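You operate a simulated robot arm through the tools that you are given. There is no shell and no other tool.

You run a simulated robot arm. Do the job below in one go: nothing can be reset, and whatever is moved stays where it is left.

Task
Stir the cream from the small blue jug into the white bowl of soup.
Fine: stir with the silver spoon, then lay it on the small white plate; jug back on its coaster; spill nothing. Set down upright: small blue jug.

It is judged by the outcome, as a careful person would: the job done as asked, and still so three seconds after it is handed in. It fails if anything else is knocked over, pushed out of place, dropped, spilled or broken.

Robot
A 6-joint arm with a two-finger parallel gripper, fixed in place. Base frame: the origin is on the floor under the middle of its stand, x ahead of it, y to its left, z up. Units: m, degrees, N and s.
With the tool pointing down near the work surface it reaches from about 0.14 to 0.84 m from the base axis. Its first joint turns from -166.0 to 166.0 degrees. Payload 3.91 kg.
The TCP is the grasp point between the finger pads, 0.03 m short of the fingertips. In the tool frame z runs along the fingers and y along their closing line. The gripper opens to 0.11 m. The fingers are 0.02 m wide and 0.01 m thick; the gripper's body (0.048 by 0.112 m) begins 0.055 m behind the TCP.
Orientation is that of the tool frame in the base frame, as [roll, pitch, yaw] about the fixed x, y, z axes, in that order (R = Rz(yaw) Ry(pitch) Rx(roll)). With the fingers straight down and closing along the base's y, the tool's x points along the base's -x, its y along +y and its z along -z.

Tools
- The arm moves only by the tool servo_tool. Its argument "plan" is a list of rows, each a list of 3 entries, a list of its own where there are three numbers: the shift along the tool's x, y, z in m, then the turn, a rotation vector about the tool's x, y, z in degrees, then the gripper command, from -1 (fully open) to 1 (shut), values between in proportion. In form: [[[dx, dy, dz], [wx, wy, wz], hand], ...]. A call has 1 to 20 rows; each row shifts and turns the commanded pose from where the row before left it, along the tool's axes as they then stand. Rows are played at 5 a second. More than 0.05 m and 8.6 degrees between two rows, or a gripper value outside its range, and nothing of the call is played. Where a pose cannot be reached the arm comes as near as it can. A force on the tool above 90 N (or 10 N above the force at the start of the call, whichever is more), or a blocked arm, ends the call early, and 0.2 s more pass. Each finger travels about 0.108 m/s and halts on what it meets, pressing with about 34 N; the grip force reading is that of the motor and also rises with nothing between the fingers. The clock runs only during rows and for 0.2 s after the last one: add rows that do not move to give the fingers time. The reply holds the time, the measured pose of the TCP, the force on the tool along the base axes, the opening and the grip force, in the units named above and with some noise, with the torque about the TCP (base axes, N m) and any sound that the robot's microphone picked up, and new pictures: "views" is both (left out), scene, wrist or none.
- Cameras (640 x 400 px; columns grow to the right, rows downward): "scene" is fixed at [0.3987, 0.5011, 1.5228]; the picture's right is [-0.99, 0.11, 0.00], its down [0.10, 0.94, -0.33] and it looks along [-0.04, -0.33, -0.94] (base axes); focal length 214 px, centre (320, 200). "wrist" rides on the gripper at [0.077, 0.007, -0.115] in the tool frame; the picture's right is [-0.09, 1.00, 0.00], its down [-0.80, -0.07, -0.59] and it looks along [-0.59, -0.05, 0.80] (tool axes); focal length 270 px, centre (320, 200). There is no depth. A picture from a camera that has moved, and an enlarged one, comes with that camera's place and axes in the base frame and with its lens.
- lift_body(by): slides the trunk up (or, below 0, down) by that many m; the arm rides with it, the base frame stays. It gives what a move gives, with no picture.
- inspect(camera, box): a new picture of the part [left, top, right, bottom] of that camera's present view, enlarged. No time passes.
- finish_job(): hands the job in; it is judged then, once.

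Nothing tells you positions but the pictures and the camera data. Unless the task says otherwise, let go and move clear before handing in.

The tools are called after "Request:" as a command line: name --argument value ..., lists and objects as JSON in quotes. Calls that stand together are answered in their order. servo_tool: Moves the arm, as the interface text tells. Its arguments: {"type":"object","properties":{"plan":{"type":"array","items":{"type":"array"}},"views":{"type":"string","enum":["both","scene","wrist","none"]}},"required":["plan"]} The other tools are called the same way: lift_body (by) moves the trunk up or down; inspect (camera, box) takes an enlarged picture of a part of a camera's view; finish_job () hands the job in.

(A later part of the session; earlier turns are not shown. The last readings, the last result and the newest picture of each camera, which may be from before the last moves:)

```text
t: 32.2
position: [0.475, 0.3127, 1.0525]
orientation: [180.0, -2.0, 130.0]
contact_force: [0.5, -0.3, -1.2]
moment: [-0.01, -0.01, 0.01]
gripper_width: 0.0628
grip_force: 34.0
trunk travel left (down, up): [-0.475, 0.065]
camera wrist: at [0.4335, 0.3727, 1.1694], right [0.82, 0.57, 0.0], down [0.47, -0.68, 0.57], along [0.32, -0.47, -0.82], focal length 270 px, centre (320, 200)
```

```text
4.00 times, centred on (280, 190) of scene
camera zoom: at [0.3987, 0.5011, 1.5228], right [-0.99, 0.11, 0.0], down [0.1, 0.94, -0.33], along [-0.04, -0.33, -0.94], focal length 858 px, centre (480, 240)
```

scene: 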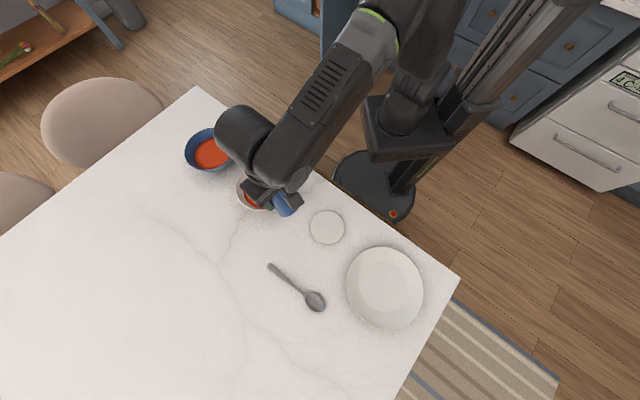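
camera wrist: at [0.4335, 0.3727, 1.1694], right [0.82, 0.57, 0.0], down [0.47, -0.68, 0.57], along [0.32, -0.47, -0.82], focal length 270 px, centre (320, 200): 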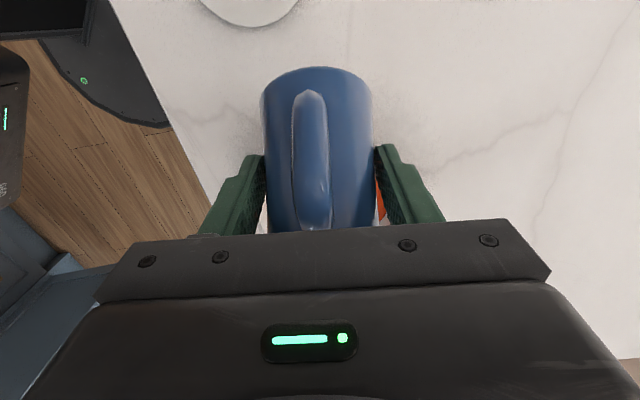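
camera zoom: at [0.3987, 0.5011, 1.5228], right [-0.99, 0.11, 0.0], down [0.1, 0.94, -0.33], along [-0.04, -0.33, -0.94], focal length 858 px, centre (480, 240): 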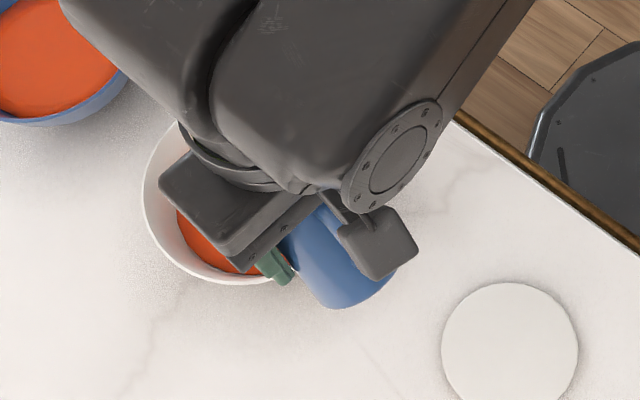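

Pouring should have begun, and the load reading has dropped a little. I'll keep tilting slowly about the lip.

Request:
servo_tool --plan '[[[-0.00031, 0, -0.00059], [0, 2, 0], 1], [[-0.00035, 0, -0.00059], [0, 2, 0], 1], [[-0.0004, 0, -0.0006], [0, 2, 0], 1], [[-0.00044, 0, -0.0006], [0, 2, 0], 1], [[-0.00048, 0, -0.00061], [0, 2, 0], 1], [[-0.00052, 0, -0.00062], [0, 2, 0], 1], [[-0.00056, 0, -0.00063], [0, 2, 0], 1], [[-0.0006, 0, -0.00064], [0, 2, 0], 1], [[-0.00064, 0, -0.00065], [0, 2, 0], 1], [[-0.00068, 0, -0.00066], [0, 2, 0], 1], [[-0.00072, 0, -0.00068], [0, 2, 0], 1], [[-0.00076, 0, -0.00069], [0, 2, 0], 1], [[-0.0008, 0, -0.00071], [0, 2, 0], 1], [[-0.00083, 0, -0.00073], [0, 2, 0], 1], [[0, 0, 0], [0, 0, 0], 1]]' --views "both"

Request:
inspect --camera "scene" --box '[220, 140, 340, 240]'

Request:
inspect --camera "wrist" --box '[220, 40, 430, 240]'

```text
t: 35.4
position: [0.4819, 0.3045, 1.0585]
orientation: [180.0, -30.0, 129.8]
contact_force: [0.4, 0.2, -2.5]
moment: [-0.03, -0.04, -0.03]
gripper_width: 0.0627
grip_force: 33.8
trunk travel left (down, up): [-0.475, 0.065]
camera wrist: at [0.4801, 0.3162, 1.1965], right [0.81, 0.58, -0.05], down [0.58, -0.81, 0.11], along [0.03, -0.12, -0.99], focal length 270 px, centre (320, 200)
```

scene: 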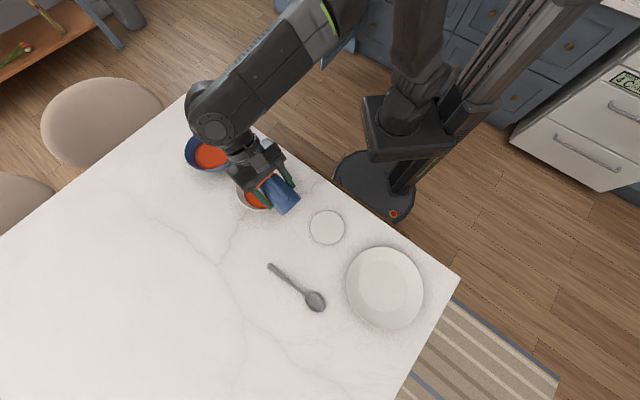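
wrist: 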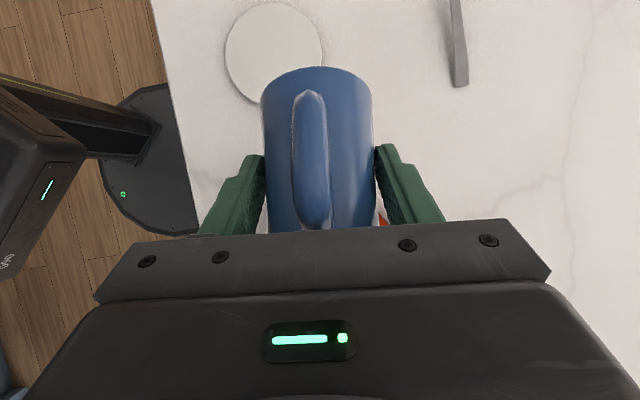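

```text
4.00 times, centred on (280, 190) of scene
camera zoom: at [0.3987, 0.5011, 1.5228], right [-0.99, 0.11, 0.0], down [0.1, 0.94, -0.33], along [-0.04, -0.33, -0.94], focal length 858 px, centre (480, 240)
```

zoom: 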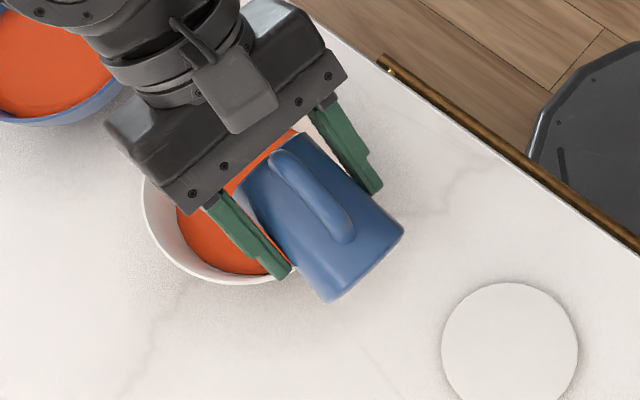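

```text
2.00 times, centred on (325, 140) of wrist
camera zoom: at [0.4801, 0.3162, 1.1965], right [0.81, 0.58, -0.05], down [0.58, -0.81, 0.11], along [0.03, -0.12, -0.99], focal length 541 px, centre (310, 320)
```

zoom: 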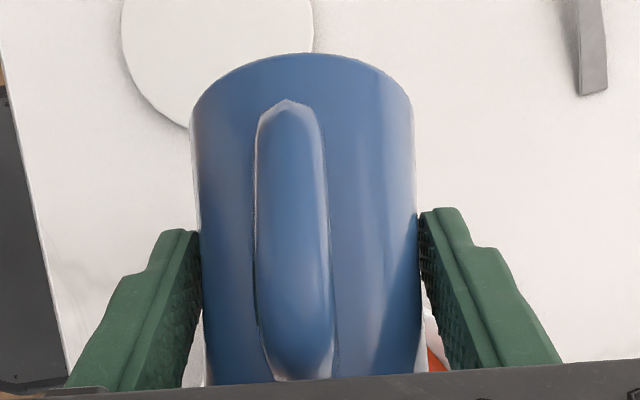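

The spout is still well placed over the bowl. I'll keep tilting to drain the jug, lowering the lip gradually.

Request:
servo_tool --plan '[[[-0.00092, 0, -0.00066], [0, 2, 0], 1], [[-0.00096, 0, -0.00069], [0, 2, 0], 1], [[-0.001, 0, -0.00071], [0, 2, 0], 1], [[-0.00103, 0, -0.00074], [0, 2, 0], 1], [[-0.00107, 0, -0.00077], [0, 2, 0], 1], [[-0.00111, 0, -0.00079], [0, 2, 0], 1], [[-0.00114, 0, -0.00082], [0, 2, 0], 1], [[-0.00117, 0, -0.00085], [0, 2, 0], 1], [[-0.00121, 0, -0.00089], [0, 2, 0], 1], [[-0.00124, 0, -0.00092], [0, 2, 0], 1], [[0, 0, 0], [0, 0, 0], 1], [[0, 0, 0], [0, 0, 0], 1]]' --views "both"

Request:
inspect --camera "scene" --box '[220, 140, 340, 240]'

Request:
inspect --camera "scene" --box '[235, 160, 299, 215]'

```text
t: 38.0
position: [0.4911, 0.2945, 1.0588]
orientation: [-179.9, -50.0, 129.8]
contact_force: [0.2, -0.8, -1.5]
moment: [-0.03, -0.02, 0.0]
gripper_width: 0.0625
grip_force: 34.2
trunk travel left (down, up): [-0.475, 0.065]
camera wrist: at [0.5199, 0.2697, 1.1906], right [0.8, 0.6, -0.07], down [0.57, -0.79, -0.23], along [-0.19, 0.15, -0.97], focal length 270 px, centre (320, 200)
```

scene: 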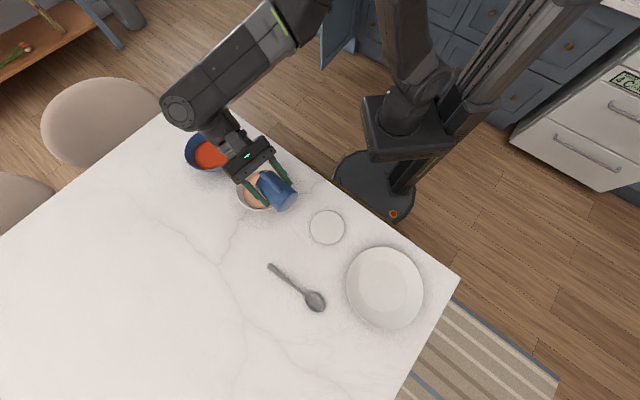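
wrist: 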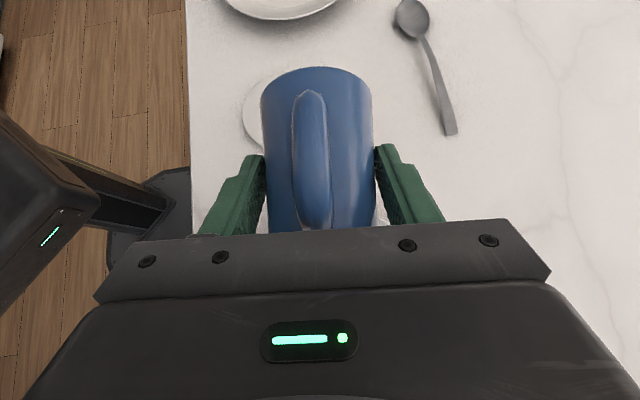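

```text
4.00 times, centred on (280, 190) of scene
camera zoom: at [0.3987, 0.5011, 1.5228], right [-0.99, 0.11, 0.0], down [0.1, 0.94, -0.33], along [-0.04, -0.33, -0.94], focal length 858 px, centre (480, 240)
```

zoom: 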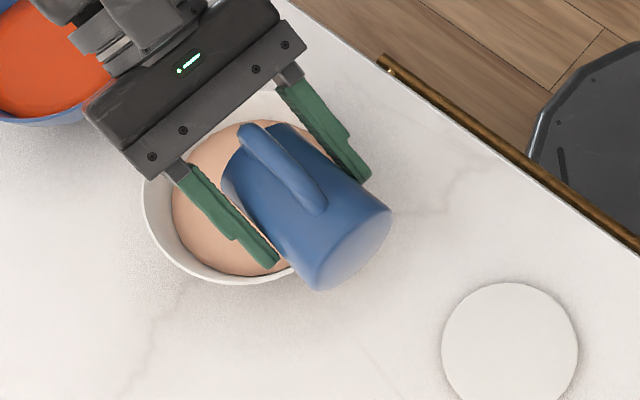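

```text
7.27 times, centred on (267, 188) of scene
camera zoom: at [0.3987, 0.5011, 1.5228], right [-0.99, 0.11, 0.0], down [0.1, 0.94, -0.33], along [-0.04, -0.33, -0.94], focal length 1560 px, centre (706, 291)
```

zoom: 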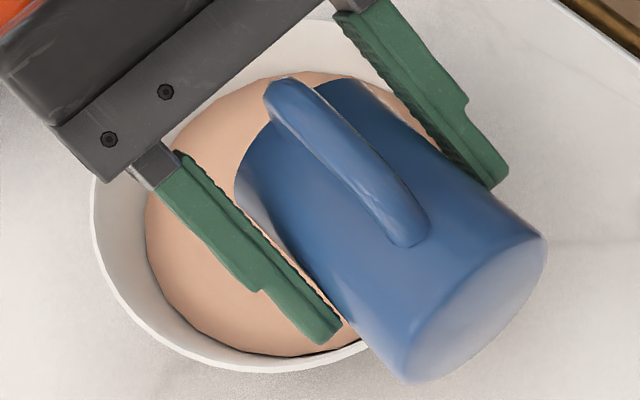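

The soup has turned pale on top, so cream is landing in the bowl. I'll tilt a bit further and hold to drain the jug.

Request:
servo_tool --plan '[[[-0.00027, 0, -0.00179], [0, 2, 0], 1], [[-0.00027, 0, -0.00179], [0, 2, 0], 1], [[-0.00027, 0, -0.00179], [0, 2, 0], 1], [[-0.00027, 0, -0.00179], [0, 2, 0], 1], [[-0.00027, 0, -0.00179], [0, 2, 0], 1], [[-0.00027, 0, -0.00179], [0, 2, 0], 1], [[-0.00027, 0, -0.00179], [0, 2, 0], 1], [[-0.00027, 0, -0.00179], [0, 2, 0], 1], [[-0.00027, 0, -0.00179], [0, 2, 0], 1], [[-0.00027, 0, -0.00179], [0, 2, 0], 1], [[0, 0, 0], [0, 0, 0], 1], [[0, 0, 0], [0, 0, 0], 1], [[0, 0, 0], [0, 0, 0], 1], [[0, 0, 0], [0, 0, 0], 1], [[0, 0, 0], [0, 0, 0], 1], [[0, 0, 0], [0, 0, 0], 1], [[0, 0, 0], [0, 0, 0], 1], [[0, 0, 0], [0, 0, 0], 1]]' --views "both"

Request:
inspect --camera "scene" --box '[225, 150, 321, 220]'

```text
t: 41.8
position: [0.5014, 0.2806, 1.0642]
orientation: [-179.7, -70.0, 129.8]
contact_force: [-0.5, -0.2, -2.8]
moment: [-0.04, -0.02, 0.01]
gripper_width: 0.0626
grip_force: 34.1
trunk travel left (down, up): [-0.475, 0.065]
camera wrist: at [0.5579, 0.2232, 1.1765], right [0.78, 0.62, -0.08], down [0.48, -0.68, -0.55], along [-0.4, 0.39, -0.83], focal length 270 px, centre (320, 200)
```

scene: 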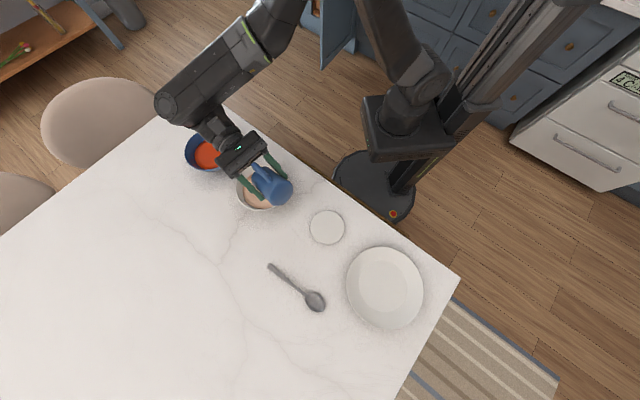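
wrist: 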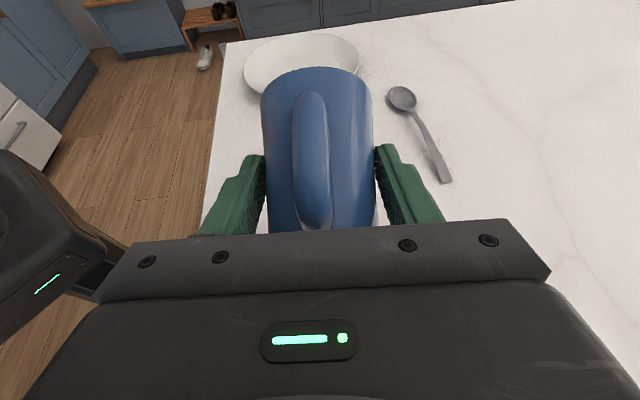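

```text
5.71 times, centred on (273, 185) of scene
camera zoom: at [0.3987, 0.5011, 1.5228], right [-0.99, 0.11, 0.0], down [0.1, 0.94, -0.33], along [-0.04, -0.33, -0.94], focal length 1226 px, centre (589, 286)
```

zoom: 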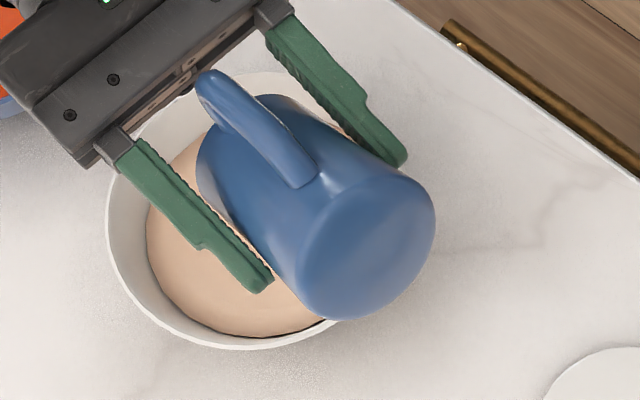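

I'll hold a little longer, then rotate the jug back upright about the lip, keeping the spout over the bowl.

Request:
servo_tool --plan '[[[0, 0, 0], [0, 0, 0], 1], [[0, 0, 0], [0, 0, 0], 1], [[0, 0, 0], [0, 0, 0], 1], [[0, 0, 0], [0, 0, 0], 1], [[0, 0, 0], [0, 0, 0], 1], [[0, 0, 0], [0, 0, 0], 1], [[0, 0, 0], [0, 0, 0], 1], [[0, 0, 0], [0, 0, 0], 1], [[0.00227, 0, 0.00383], [0, -5, 0], 1], [[0.0022, 0, 0.00366], [0, -5, 0], 1], [[0.00212, 0, 0.00351], [0, -5, 0], 1], [[0.00203, 0, 0.00336], [0, -5, 0], 1], [[0.00345, 0, 0.00194], [0, -5, 0], 1], [[0.00322, 0, 0.00168], [0, -5, 0], 1], [[0.00296, 0, 0.00145], [0, -5, 0], 1], [[0.00268, 0, 0.00123], [0, -5, 0], 1], [[0.00289, 0, 0.00018], [0, -5, 0], 1], [[0.0025, 0, 0], [0, -5, 0], 1], [[0.0021, 0, -0.00019], [0, -5, 0], 1], [[0.00168, 0, -0.00032], [0, -5, 0], 1]]' --views "none"

Request:
servo_tool --plan '[[[0.00126, 0, -0.00041], [0, -5, 0], 1], [[0.00083, 0, -0.00047], [0, -5, 0], 1], [[0.00039, 0, -0.00049], [0, -5, 0], 1], [[-5e-05, 0, -0.00047], [0, -5, 0], 1], [[-0.00135, 0, -0.00534], [0, -5, 0], 1], [[-0.0022, 0, -0.00515], [0, -5, 0], 1], [[-0.00303, 0, -0.00489], [0, -5, 0], 1], [[-0.00384, 0, -0.00455], [0, -5, 0], 1], [[-0.00461, 0, -0.00415], [0, -5, 0], 1], [[-0.00535, 0, -0.00368], [0, -5, 0], 1], [[0, 0, 0], [0, 0, 0], 1], [[0, 0, 0], [0, 0, 0], 1], [[0, 0, 0], [0, 0, 0], 1]]' --views "both"

Request:
inspect --camera "scene" --box '[225, 150, 321, 220]'

```text
t: 46.0
position: [0.4762, 0.312, 1.0739]
orientation: [180.0, -9.9, 129.9]
contact_force: [-0.3, -0.2, -1.0]
moment: [-0.01, -0.05, 0.0]
gripper_width: 0.0625
grip_force: 33.8
trunk travel left (down, up): [-0.475, 0.065]
```

```text
t: 48.8
position: [0.4801, 0.3054, 1.1087]
orientation: [-179.9, 40.0, 129.9]
contact_force: [-0.7, 0.3, -2.0]
moment: [0.03, -0.01, 0.0]
gripper_width: 0.0626
grip_force: 33.8
trunk travel left (down, up): [-0.475, 0.065]
camera wrist: at [0.3997, 0.4125, 1.1476], right [0.81, 0.59, 0.06], down [0.09, -0.22, 0.97], along [0.58, -0.78, -0.23], focal length 270 px, centre (320, 200)
```

scene: 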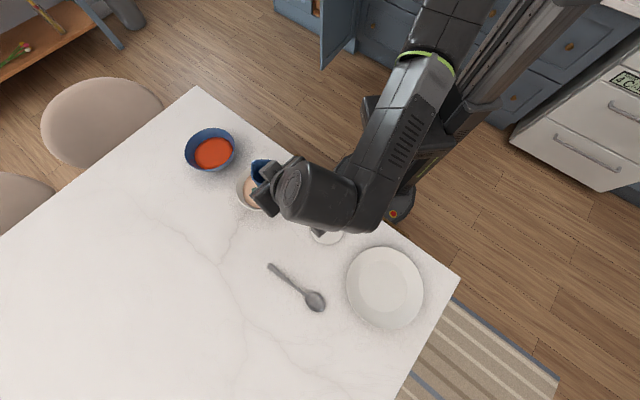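
wrist: 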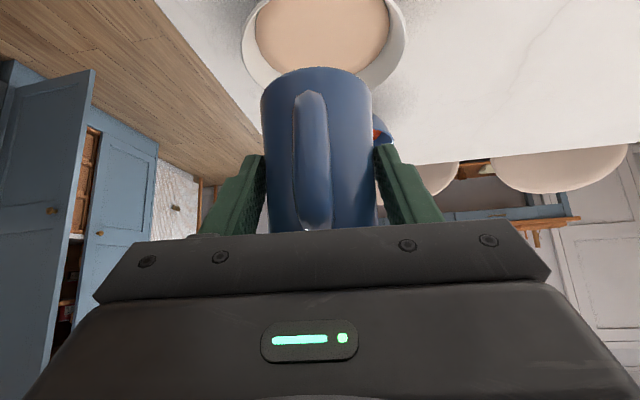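

```text
5.71 times, centred on (273, 185) of scene
camera zoom: at [0.3987, 0.5011, 1.5228], right [-0.99, 0.11, 0.0], down [0.1, 0.94, -0.33], along [-0.04, -0.33, -0.94], focal length 1226 px, centre (589, 286)
```

zoom: 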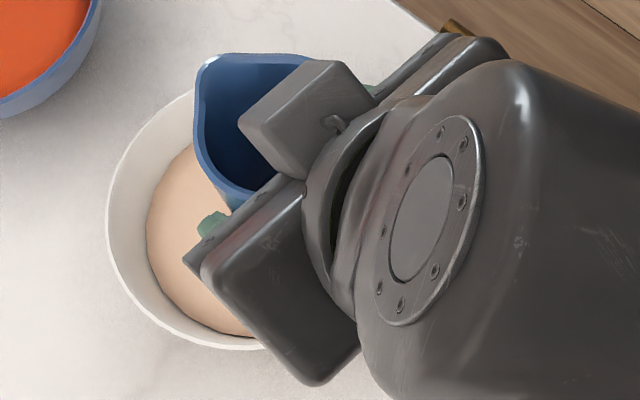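

The jug looks empty inside and the bowl has the cream. Now I'll carry it back above the coaster, reversing the yaw.

Request:
servo_tool --plan '[[[0.00622, -0.00311, -0.00522], [-2.527, 0, -3.01], 1], [[0.00637, -0.00255, -0.00535], [-2.527, 0, -3.01], 1], [[0.0065, -0.00196, -0.00545], [-2.527, 0, -3.01], 1], [[0.00658, -0.00138, -0.00552], [-2.527, 0, -3.01], 1], [[0.00664, -0.0008, -0.00557], [-2.527, 0, -3.01], 1], [[0.00666, -0.0002, -0.00559], [-2.527, 0, -3.01], 1], [[0.00666, 0.0004, -0.00559], [-2.527, 0, -3.01], 1], [[0.00663, 0.00099, -0.00556], [-2.527, 0, -3.01], 1], [[0.00656, 0.00158, -0.0055], [-2.527, 0, -3.01], 1], [[0.00646, 0.00217, -0.00542], [-2.527, 0, -3.01], 1], [[0.00633, 0.00274, -0.00531], [-2.527, 0, -3.01], 1], [[0.00617, 0.0033, -0.00518], [-2.527, 0, -3.01], 1], [[0.00597, 0.00385, -0.00502], [-2.527, 0, -3.01], 1], [[0.00577, 0.00437, -0.00484], [-2.527, 0, -3.01], 1], [[0.00552, 0.00487, -0.00464], [-2.527, 0, -3.01], 1], [[0.00525, 0.00537, -0.0044], [-2.527, 0, -3.01], 1], [[0, 0, 0], [0, 0, 0], 1]]' --views "both"

Request:
inspect --camera "scene" --box '[225, 150, 321, 220]'

Request:
inspect --camera "scene" --box '[295, 180, 375, 245]'

```text
t: 52.4
position: [0.3583, 0.3725, 1.1102]
orientation: [-179.9, 40.0, -167.1]
contact_force: [0.2, 0.2, -1.6]
moment: [0.0, 0.01, 0.02]
gripper_width: 0.0625
grip_force: 33.8
trunk travel left (down, up): [-0.475, 0.065]
camera wrist: at [0.2264, 0.3509, 1.1483], right [-0.16, 0.99, 0.06], down [0.24, -0.02, 0.97], along [0.96, 0.16, -0.24], focal length 270 px, centre (320, 200)
```

scene: 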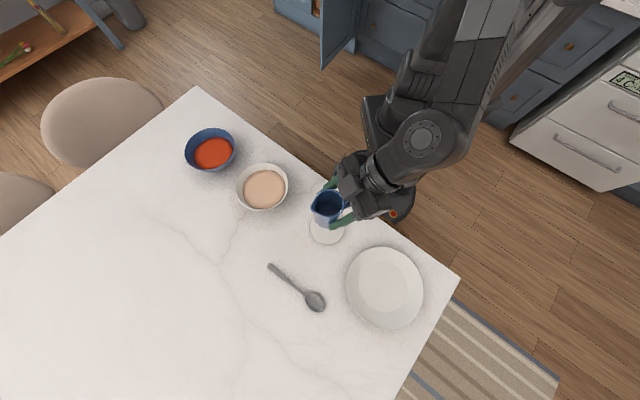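
wrist: 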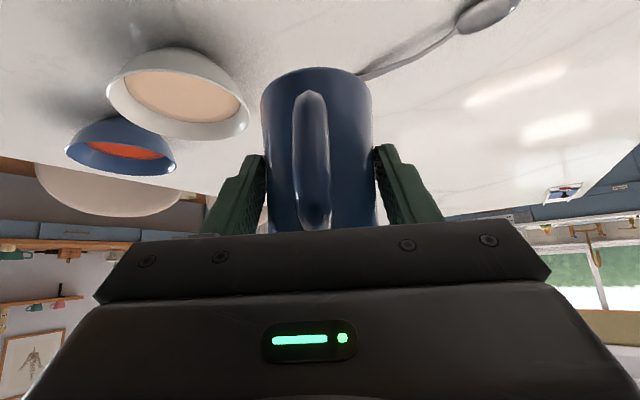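

```text
5.71 times, centred on (273, 185) of scene
camera zoom: at [0.3987, 0.5011, 1.5228], right [-0.99, 0.11, 0.0], down [0.1, 0.94, -0.33], along [-0.04, -0.33, -0.94], focal length 1226 px, centre (589, 286)
```

zoom: 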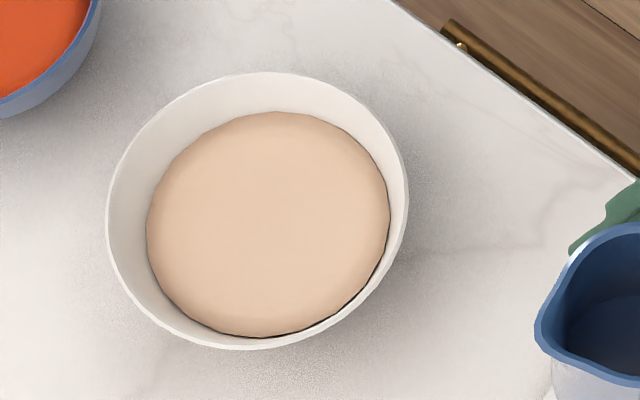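

```text
6.15 times, centred on (335, 212) of scene
camera zoom: at [0.3987, 0.5011, 1.5228], right [-0.99, 0.11, 0.0], down [0.1, 0.94, -0.33], along [-0.04, -0.33, -0.94], focal length 1320 px, centre (228, 123)
```

zoom: 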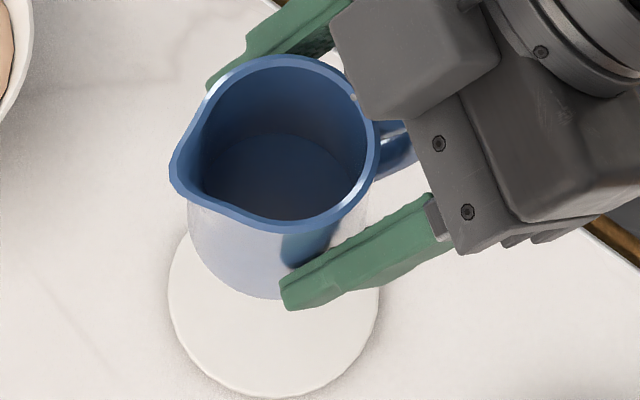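

The jug is empty and upright, the table is clean, and it's above the coaster. Lowering it now, slowing near contact.

Request:
servo_tool --plan '[[[0.01286, 0, 0.01532], [0, 0, 0], 1], [[0.01286, 0, 0.01532], [0, 0, 0], 1], [[0.01286, 0, 0.01532], [0, 0, 0], 1], [[0.01286, 0, 0.01532], [0, 0, 0], 1], [[0.01286, 0, 0.01532], [0, 0, 0], 1], [[0.01286, 0, 0.01532], [0, 0, 0], 1], [[0.0064, 0, 0.0077], [0, 0, 0], 1], [[0.0048, 0, 0.0057], [0, 0, 0], 1], [[0, 0, 0], [0, 0, 0], 1]]' --views "both"

Request:
inspect --camera "wrist" --box '[200, 0, 440, 150]'

Request:
inspect --camera "scene" --box '[295, 180, 375, 245]'

```text
t: 54.4
position: [0.3583, 0.3735, 0.9722]
orientation: [180.0, 40.0, -167.3]
contact_force: [0.4, -0.1, -2.1]
moment: [0.02, -0.01, -0.02]
gripper_width: 0.0624
grip_force: 33.6
trunk travel left (down, up): [-0.475, 0.065]
camera wrist: at [0.2266, 0.3513, 1.0104], right [-0.15, 0.99, 0.06], down [0.24, -0.02, 0.97], along [0.96, 0.16, -0.24], focal length 270 px, centre (320, 200)
```

scene: 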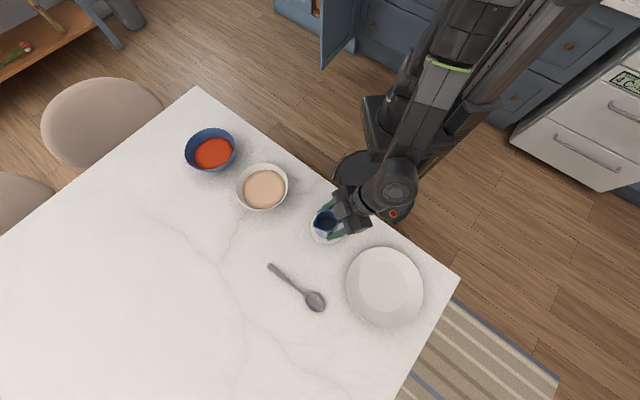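
wrist: 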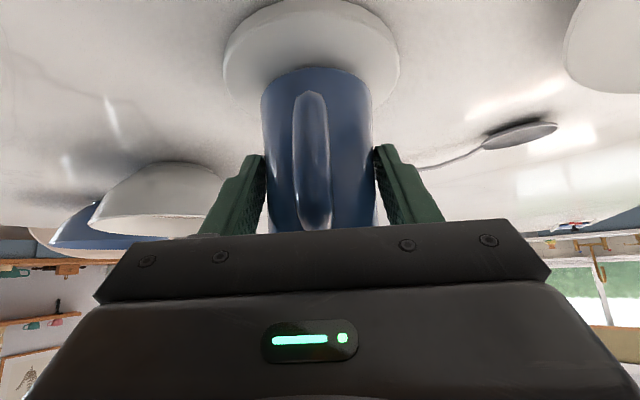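

```text
2.67 times, centred on (320, 75) of wrist
camera zoom: at [0.2266, 0.3513, 1.0104], right [-0.15, 0.99, 0.06], down [0.24, -0.02, 0.97], along [0.96, 0.16, -0.24], focal length 721 px, centre (320, 533)
```

zoom: 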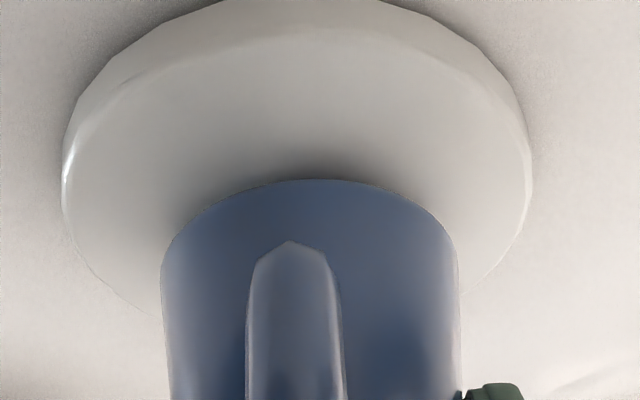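

```text
6.15 times, centred on (335, 212) of scene
camera zoom: at [0.3987, 0.5011, 1.5228], right [-0.99, 0.11, 0.0], down [0.1, 0.94, -0.33], along [-0.04, -0.33, -0.94], focal length 1320 px, centre (228, 123)
```

zoom: 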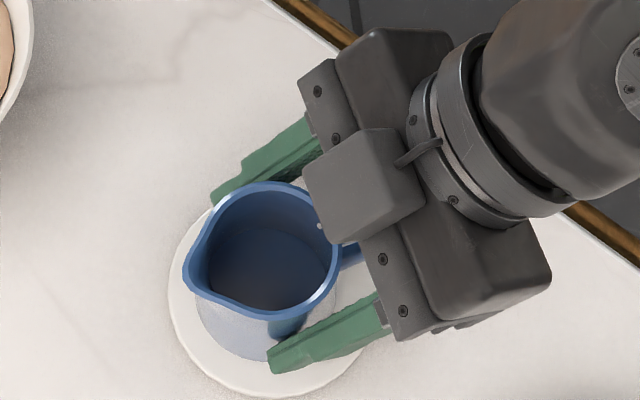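

Request:
servo_tool --plan '[[[0.001, 0, 0.00115], [0, 0, 0], 1], [[0.001, 0, 0.00115], [0, 0, 0], 1], [[0.001, 0, 0.00115], [0, 0, 0], 1], [[0, 0, 0], [0, 0, 0], 1]]' --views "wrist"

Request:
inspect --camera "wrist" --box '[200, 0, 440, 150]'

```text
t: 55.4
position: [0.358, 0.3739, 0.9677]
orientation: [180.0, 40.1, -167.2]
contact_force: [-0.1, 0.4, -1.6]
moment: [0.01, 0.01, -0.02]
gripper_width: 0.0625
grip_force: 34.0
trunk travel left (down, up): [-0.475, 0.065]
camera wrist: at [0.2262, 0.3512, 1.0057], right [-0.15, 0.99, 0.06], down [0.24, -0.02, 0.97], along [0.96, 0.16, -0.24], focal length 270 px, centre (320, 200)
```

wrist: 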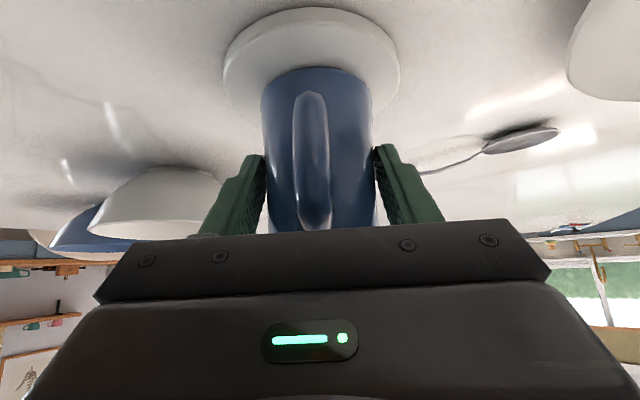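

```text
2.67 times, centred on (320, 75) of wrist
camera zoom: at [0.2262, 0.3512, 1.0057], right [-0.15, 0.99, 0.06], down [0.24, -0.02, 0.97], along [0.96, 0.16, -0.24], focal length 721 px, centre (320, 533)
```

zoom: 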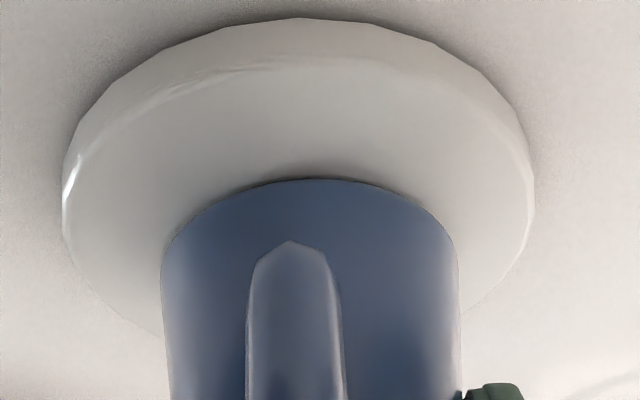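

Request:
servo_tool --plan '[[[0.0006, 0, 0.0008], [0, 0, 0], 1], [[0.0003, 0, 0.0004], [0, 0, 0], 1], [[0, 0, 0], [0, 0, 0], 1]]' --views "none"

```text
t: 56.2
position: [0.3582, 0.3732, 0.9667]
orientation: [180.0, 40.0, -167.2]
contact_force: [0.6, 0.1, 5.3]
moment: [0.06, 0.07, 0.0]
gripper_width: 0.0624
grip_force: 34.4
trunk travel left (down, up): [-0.475, 0.065]
```

Contact with the coaster is felt. I'm opening the fingers, then I'll back away along the tool axis.

Request:
servo_tool --plan '[[[0, 0, 0], [0, 0, 0], -0.2], [[0, 0, 0], [0, 0, 0], -0.5], [[0, 0, 0], [0, 0, 0], -1], [[0, 0, 0], [0, 0, 0], -1], [[0, 0, 0], [0, 0, 0], -1]]' --views "both"

Request:
inspect --camera "scene" --box '[295, 180, 375, 245]'

```text
t: 57.4
position: [0.3582, 0.3741, 0.9667]
orientation: [180.0, 40.0, -167.2]
contact_force: [0.9, -0.2, -0.5]
moment: [0.01, -0.01, 0.03]
gripper_width: 0.11
grip_force: 0.0
trunk travel left (down, up): [-0.475, 0.065]
camera wrist: at [0.2263, 0.3512, 1.0049], right [-0.15, 0.99, 0.06], down [0.24, -0.02, 0.97], along [0.96, 0.16, -0.24], focal length 270 px, centre (320, 200)
```

scene: 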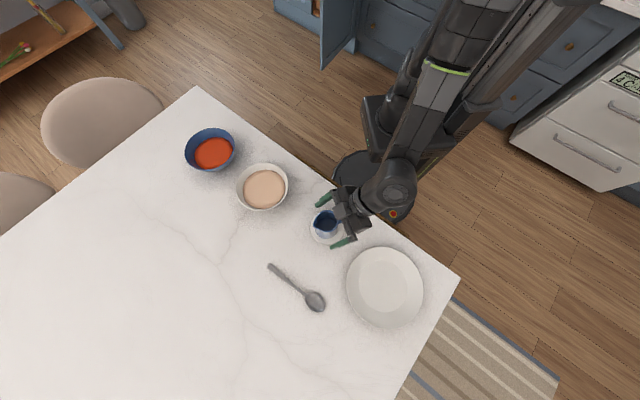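
wrist: 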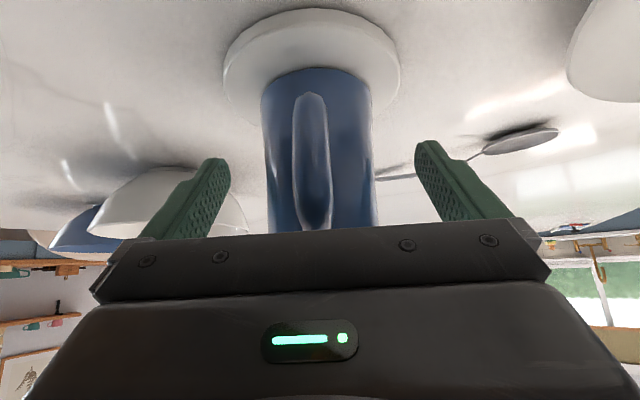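

```text
6.15 times, centred on (335, 212) of scene
camera zoom: at [0.3987, 0.5011, 1.5228], right [-0.99, 0.11, 0.0], down [0.1, 0.94, -0.33], along [-0.04, -0.33, -0.94], focal length 1320 px, centre (228, 123)
```

zoom: 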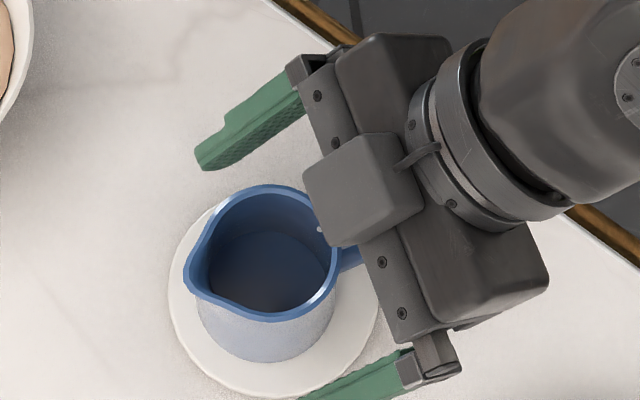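

The jug stands upright on its coaster. I'll back straight out, rise and untilt, then go and look at the spoon.

Request:
servo_tool --plan '[[[0, 0, -0.02], [0, 0, 0], -1], [[0, 0, -0.03], [0, 0, 0], -1], [[0, 0, -0.04], [0, 0, 0], -1], [[0, 0, -0.04], [0, 0, 0], -1], [[-0.0193, 0, -0.023], [0, 8, 0], -1], [[-0.0159, 0, -0.0254], [0, 8, 0], -1], [[-0.0122, 0, -0.0274], [0, 8, 0], -1], [[-0.0082, 0, -0.0288], [0, 8, 0], -1], [[-0.0042, 0, -0.0297], [0, 8, 0], -1], [[0, 0, 0], [0, 0, 0], -1]]' --views "scene"

Request:
inspect --camera "scene" --box '[295, 195, 375, 245]'

```text
t: 59.6
position: [0.277, 0.3546, 1.2155]
orientation: [-180.0, -0.1, -167.3]
contact_force: [-0.3, 0.4, -0.1]
moment: [0.01, -0.01, 0.01]
gripper_width: 0.1102
grip_force: 0.0
trunk travel left (down, up): [-0.475, 0.065]
```

scene: 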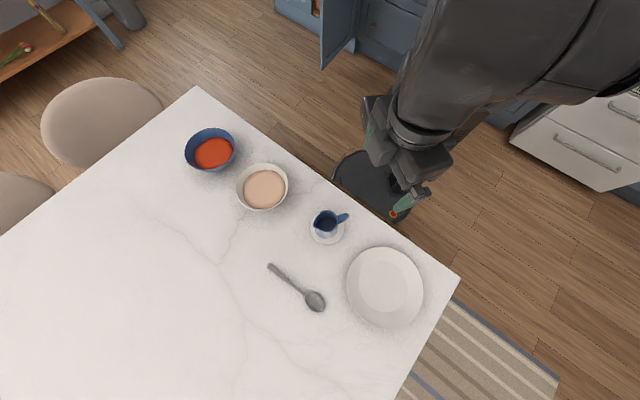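

```text
8.00 times, centred on (335, 220) of scene
camera zoom: at [0.3987, 0.5011, 1.5228], right [-0.99, 0.11, 0.0], down [0.1, 0.94, -0.33], along [-0.04, -0.33, -0.94], focal length 1716 px, centre (200, 40)
```

zoom: 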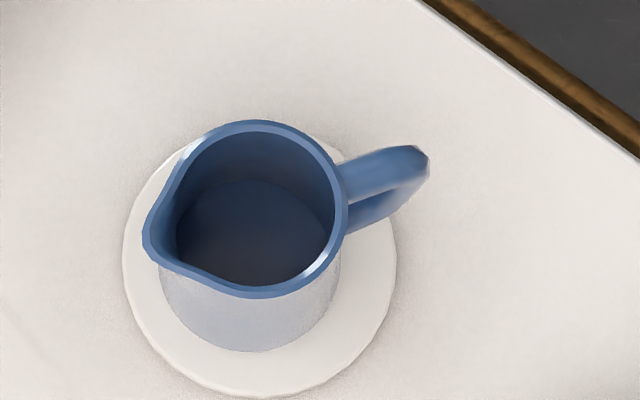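

The jug is upright on its coaster and empty. Now going above the spoon handle with the closing line across it.

Request:
servo_tool --plan '[[[-0.0359, 0.01174, 0.01929], [0, 0, 0], -1], [[-0.0359, 0.01174, 0.01929], [0, 0, 0], -1], [[-0.0359, 0.01174, 0.01929], [0, 0, 0], -1], [[-0.0359, 0.01174, 0.01929], [0, 0, 0], -1], [[-0.0359, 0.01174, 0.01929], [0, 0, 0], -1], [[-0.0359, 0.01174, 0.01929], [0, 0, 0], -1], [[-0.0359, 0.01174, 0.01929], [0, 0, 0], -1], [[0, 0, 0], [0, 0, 7.9], -1], [[0, 0, 0], [0, 0, 7.9], -1], [[0, 0, 0], [0, 0, 7.9], -1], [[0, 0, 0], [0, 0, 7.9], -1], [[0, 0, 0], [0, 0, 7.9], -1], [[0, 0, 0], [0, 0, 7.9], -1], [[0, 0, 0], [0, 0, 7.9], -1], [[0, 0, 0], [0, 0, 0], -1]]' --views "both"

Request:
inspect --camera "wrist" --box '[200, 0, 440, 230]'

```text
t: 62.8
position: [0.5033, 0.4918, 1.0811]
orientation: [-180.0, 0.0, 137.4]
contact_force: [-0.2, 0.7, -1.1]
moment: [0.01, 0.0, 0.01]
gripper_width: 0.1102
grip_force: 0.1
trunk travel left (down, up): [-0.475, 0.065]
camera wrist: at [0.4507, 0.5482, 1.1955], right [0.74, 0.67, 0.0], down [0.54, -0.59, 0.59], along [0.4, -0.44, -0.8], focal length 270 px, centre (320, 200)
```

scene: 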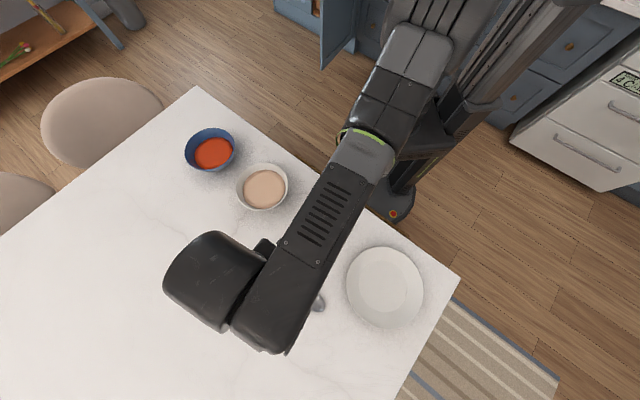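
wrist: 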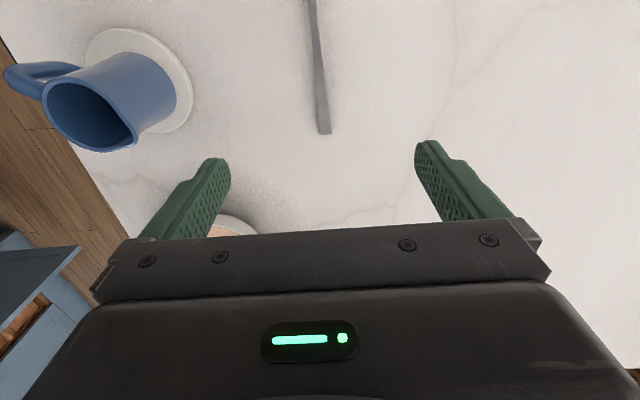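

```text
1.74 times, centred on (320, 115) of wrist
camera zoom: at [0.4507, 0.5482, 1.1955], right [0.74, 0.67, 0.0], down [0.54, -0.59, 0.59], along [0.4, -0.44, -0.8], focal length 470 px, centre (320, 348)
```

zoom: 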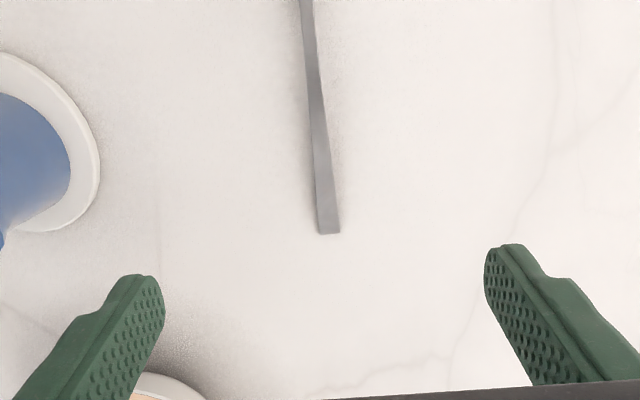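

The handle lies almost exactly along the tool's x axis, with its end about 45 mm ahead. I'll align the last bit and descend partway.

Request:
servo_tool --plan '[[[0, 0.0008, 0.034], [0, 0, -1.3], -1], [[0, 0.0008, 0.034], [0, 0, 0], -1], [[0, 0, 0.034], [0, 0, 0], -1], [[0, 0, 0.03], [0, 0, 0], -0.5], [[0, 0, 0], [0, 0, 0], -0.5]]' --views "both"

Request:
inspect --camera "wrist" --box '[220, 20, 420, 230]'

```text
t: 64.0
position: [0.5052, 0.4929, 0.9464]
orientation: [-180.0, 0.0, 138.8]
contact_force: [-0.5, -0.2, 0.8]
moment: [-0.02, -0.01, 0.0]
gripper_width: 0.0824
grip_force: 0.0
trunk travel left (down, up): [-0.475, 0.065]
camera wrist: at [0.4504, 0.5493, 1.0618], right [0.72, 0.69, 0.0], down [0.56, -0.58, 0.59], along [0.41, -0.43, -0.8], focal length 270 px, centre (320, 200)
```

scene: 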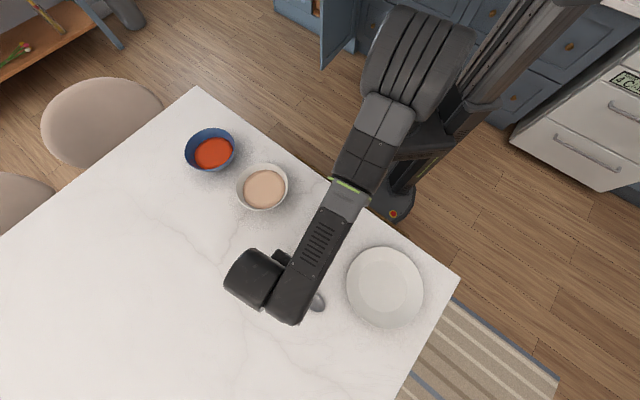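
wrist: 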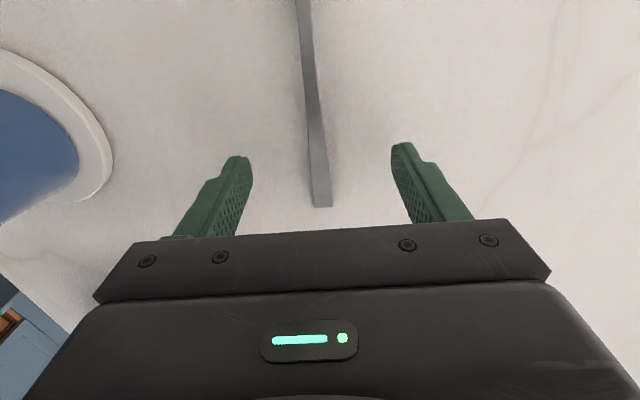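

```text
1.90 times, centred on (320, 125) of wrist
camera zoom: at [0.4504, 0.5493, 1.0618], right [0.72, 0.69, 0.0], down [0.56, -0.58, 0.59], along [0.41, -0.43, -0.8], focal length 515 px, centre (320, 343)
```

zoom: 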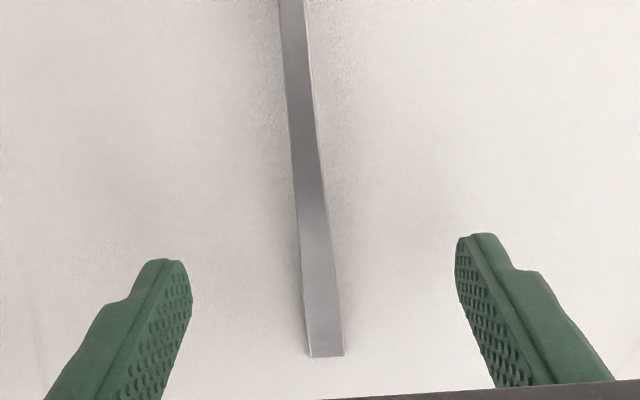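

The handle is centred between the fingers within a millimetre. Lowering the fingertips almost to the table in small steps.

Request:
servo_tool --plan '[[[0, -0.0007, 0.006], [0, 0, 0], -0.5], [[0, 0, 0.005], [0, 0, 0], -0.5], [[0, 0, 0], [0, 0, 0], -0.5]]' --views "wrist"

Request:
inspect --camera "wrist" --box '[220, 100, 420, 230]'

```text
t: 64.8
position: [0.5037, 0.4914, 0.9372]
orientation: [-180.0, 0.0, 138.7]
contact_force: [0.8, 0.2, 0.1]
moment: [-0.04, 0.01, 0.0]
gripper_width: 0.0828
grip_force: 0.0
trunk travel left (down, up): [-0.475, 0.065]
camera wrist: at [0.4496, 0.5484, 1.0516], right [0.72, 0.69, 0.0], down [0.56, -0.58, 0.59], along [0.41, -0.43, -0.8], focal length 270 px, centre (320, 200)
```

wrist: 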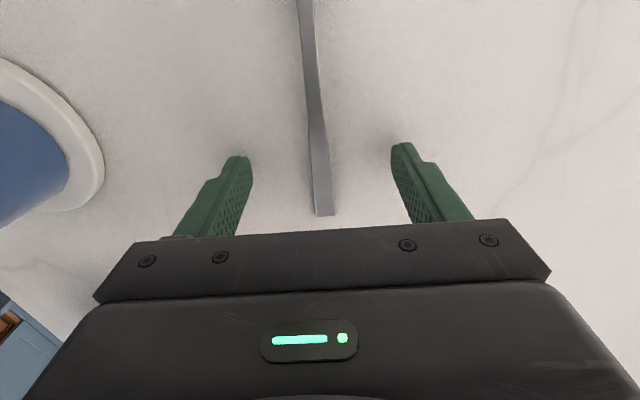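

```text
3.08 times, centred on (320, 165) of wrist
camera zoom: at [0.4496, 0.5484, 1.0516], right [0.72, 0.69, 0.0], down [0.56, -0.58, 0.59], along [0.41, -0.43, -0.8], focal length 832 px, centre (320, 308)
```

zoom: 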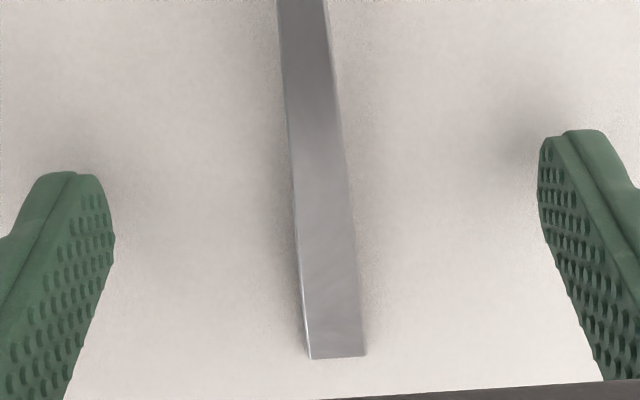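

Request:
servo_tool --plan '[[[0, 0, 0.0015], [0, 0, 0], -0.5], [[0, 0, 0.0015], [0, 0, 0], -0.5], [[0, 0, 0], [0, 0, 0], -0.5]]' --views "wrist"

Request:
inspect --camera "wrist" --box '[220, 100, 420, 230]'

```text
t: 65.6
position: [0.5046, 0.491, 0.9349]
orientation: [179.9, 0.0, 138.9]
contact_force: [-0.2, 0.0, -0.3]
moment: [-0.01, 0.0, 0.02]
gripper_width: 0.0824
grip_force: 0.1
trunk travel left (down, up): [-0.475, 0.065]
camera wrist: at [0.4495, 0.5477, 1.0491], right [0.72, 0.69, 0.0], down [0.56, -0.58, 0.59], along [0.41, -0.43, -0.8], focal length 270 px, centre (320, 200)
```

wrist: 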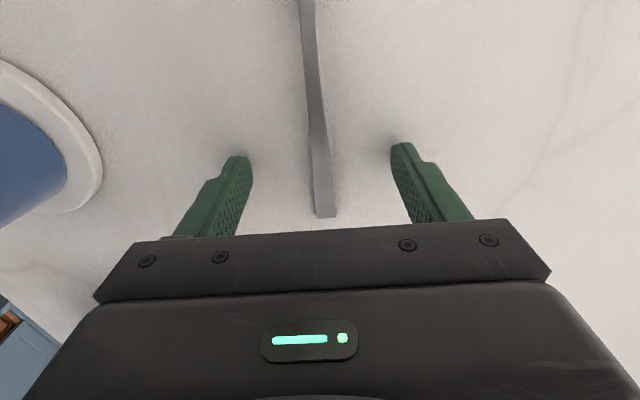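

```text
3.08 times, centred on (320, 165) of wrist
camera zoom: at [0.4495, 0.5477, 1.0491], right [0.72, 0.69, 0.0], down [0.56, -0.58, 0.59], along [0.41, -0.43, -0.8], focal length 832 px, centre (320, 308)
```

zoom: 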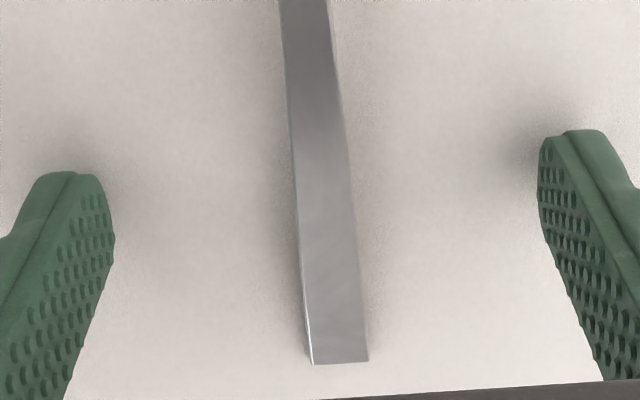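

Request:
servo_tool --plan '[[[0, 0, 0.001], [0, 0, 0], -0.5], [[0, 0, 0.001], [0, 0, 0], -0.5], [[0, 0, 0], [0, 0, 0], -0.5]]' --views "none"

```text
t: 66.4
position: [0.504, 0.4911, 0.9319]
orientation: [-180.0, -0.1, 138.7]
contact_force: [0.1, 0.5, 0.0]
moment: [0.01, -0.01, 0.0]
gripper_width: 0.0827
grip_force: 0.1
trunk travel left (down, up): [-0.475, 0.065]
```

No table contact yet, with the tips about 2 mm above it. Closing on the handle.

Request:
servo_tool --plan '[[[0, 0, 0], [0, 0, 0], 0.2], [[0, 0, 0], [0, 0, 0], 0.6], [[0, 0, 0], [0, 0, 0], 1], [[0, 0, 0], [0, 0, 0], 1], [[0, 0, 0], [0, 0, 0], 1]]' --views "both"

Request:
inspect --camera "wrist" --box '[220, 100, 420, 230]'

```text
t: 67.6
position: [0.504, 0.4914, 0.9325]
orientation: [-180.0, -0.1, 138.8]
contact_force: [0.3, -0.1, 0.5]
moment: [0.05, 0.03, -0.02]
gripper_width: 0.0108
grip_force: 33.6
trunk travel left (down, up): [-0.475, 0.065]
camera wrist: at [0.4498, 0.5474, 1.0472], right [0.72, 0.69, 0.0], down [0.56, -0.58, 0.59], along [0.41, -0.43, -0.8], focal length 270 px, centre (320, 200)
```

scene: 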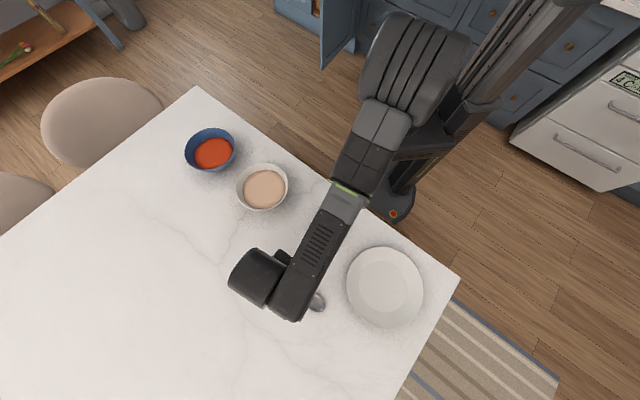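
wrist: 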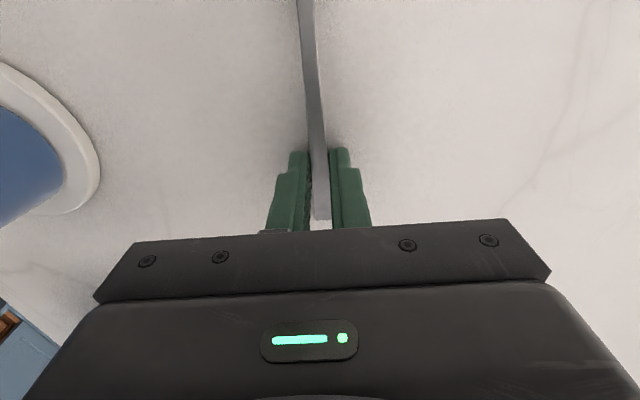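

```text
3.08 times, centred on (320, 165) of wrist
camera zoom: at [0.4498, 0.5474, 1.0472], right [0.72, 0.69, 0.0], down [0.56, -0.58, 0.59], along [0.41, -0.43, -0.8], focal length 832 px, centre (320, 308)
```

zoom: 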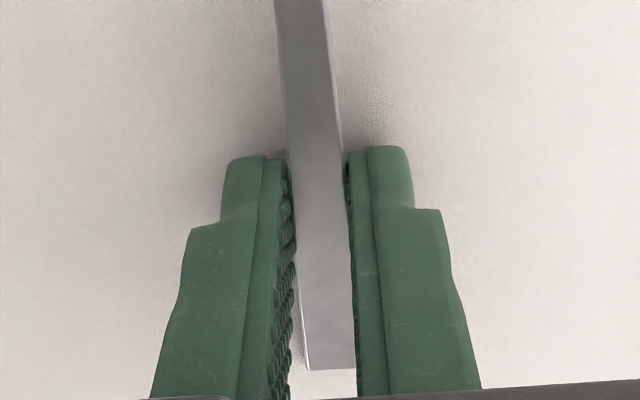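

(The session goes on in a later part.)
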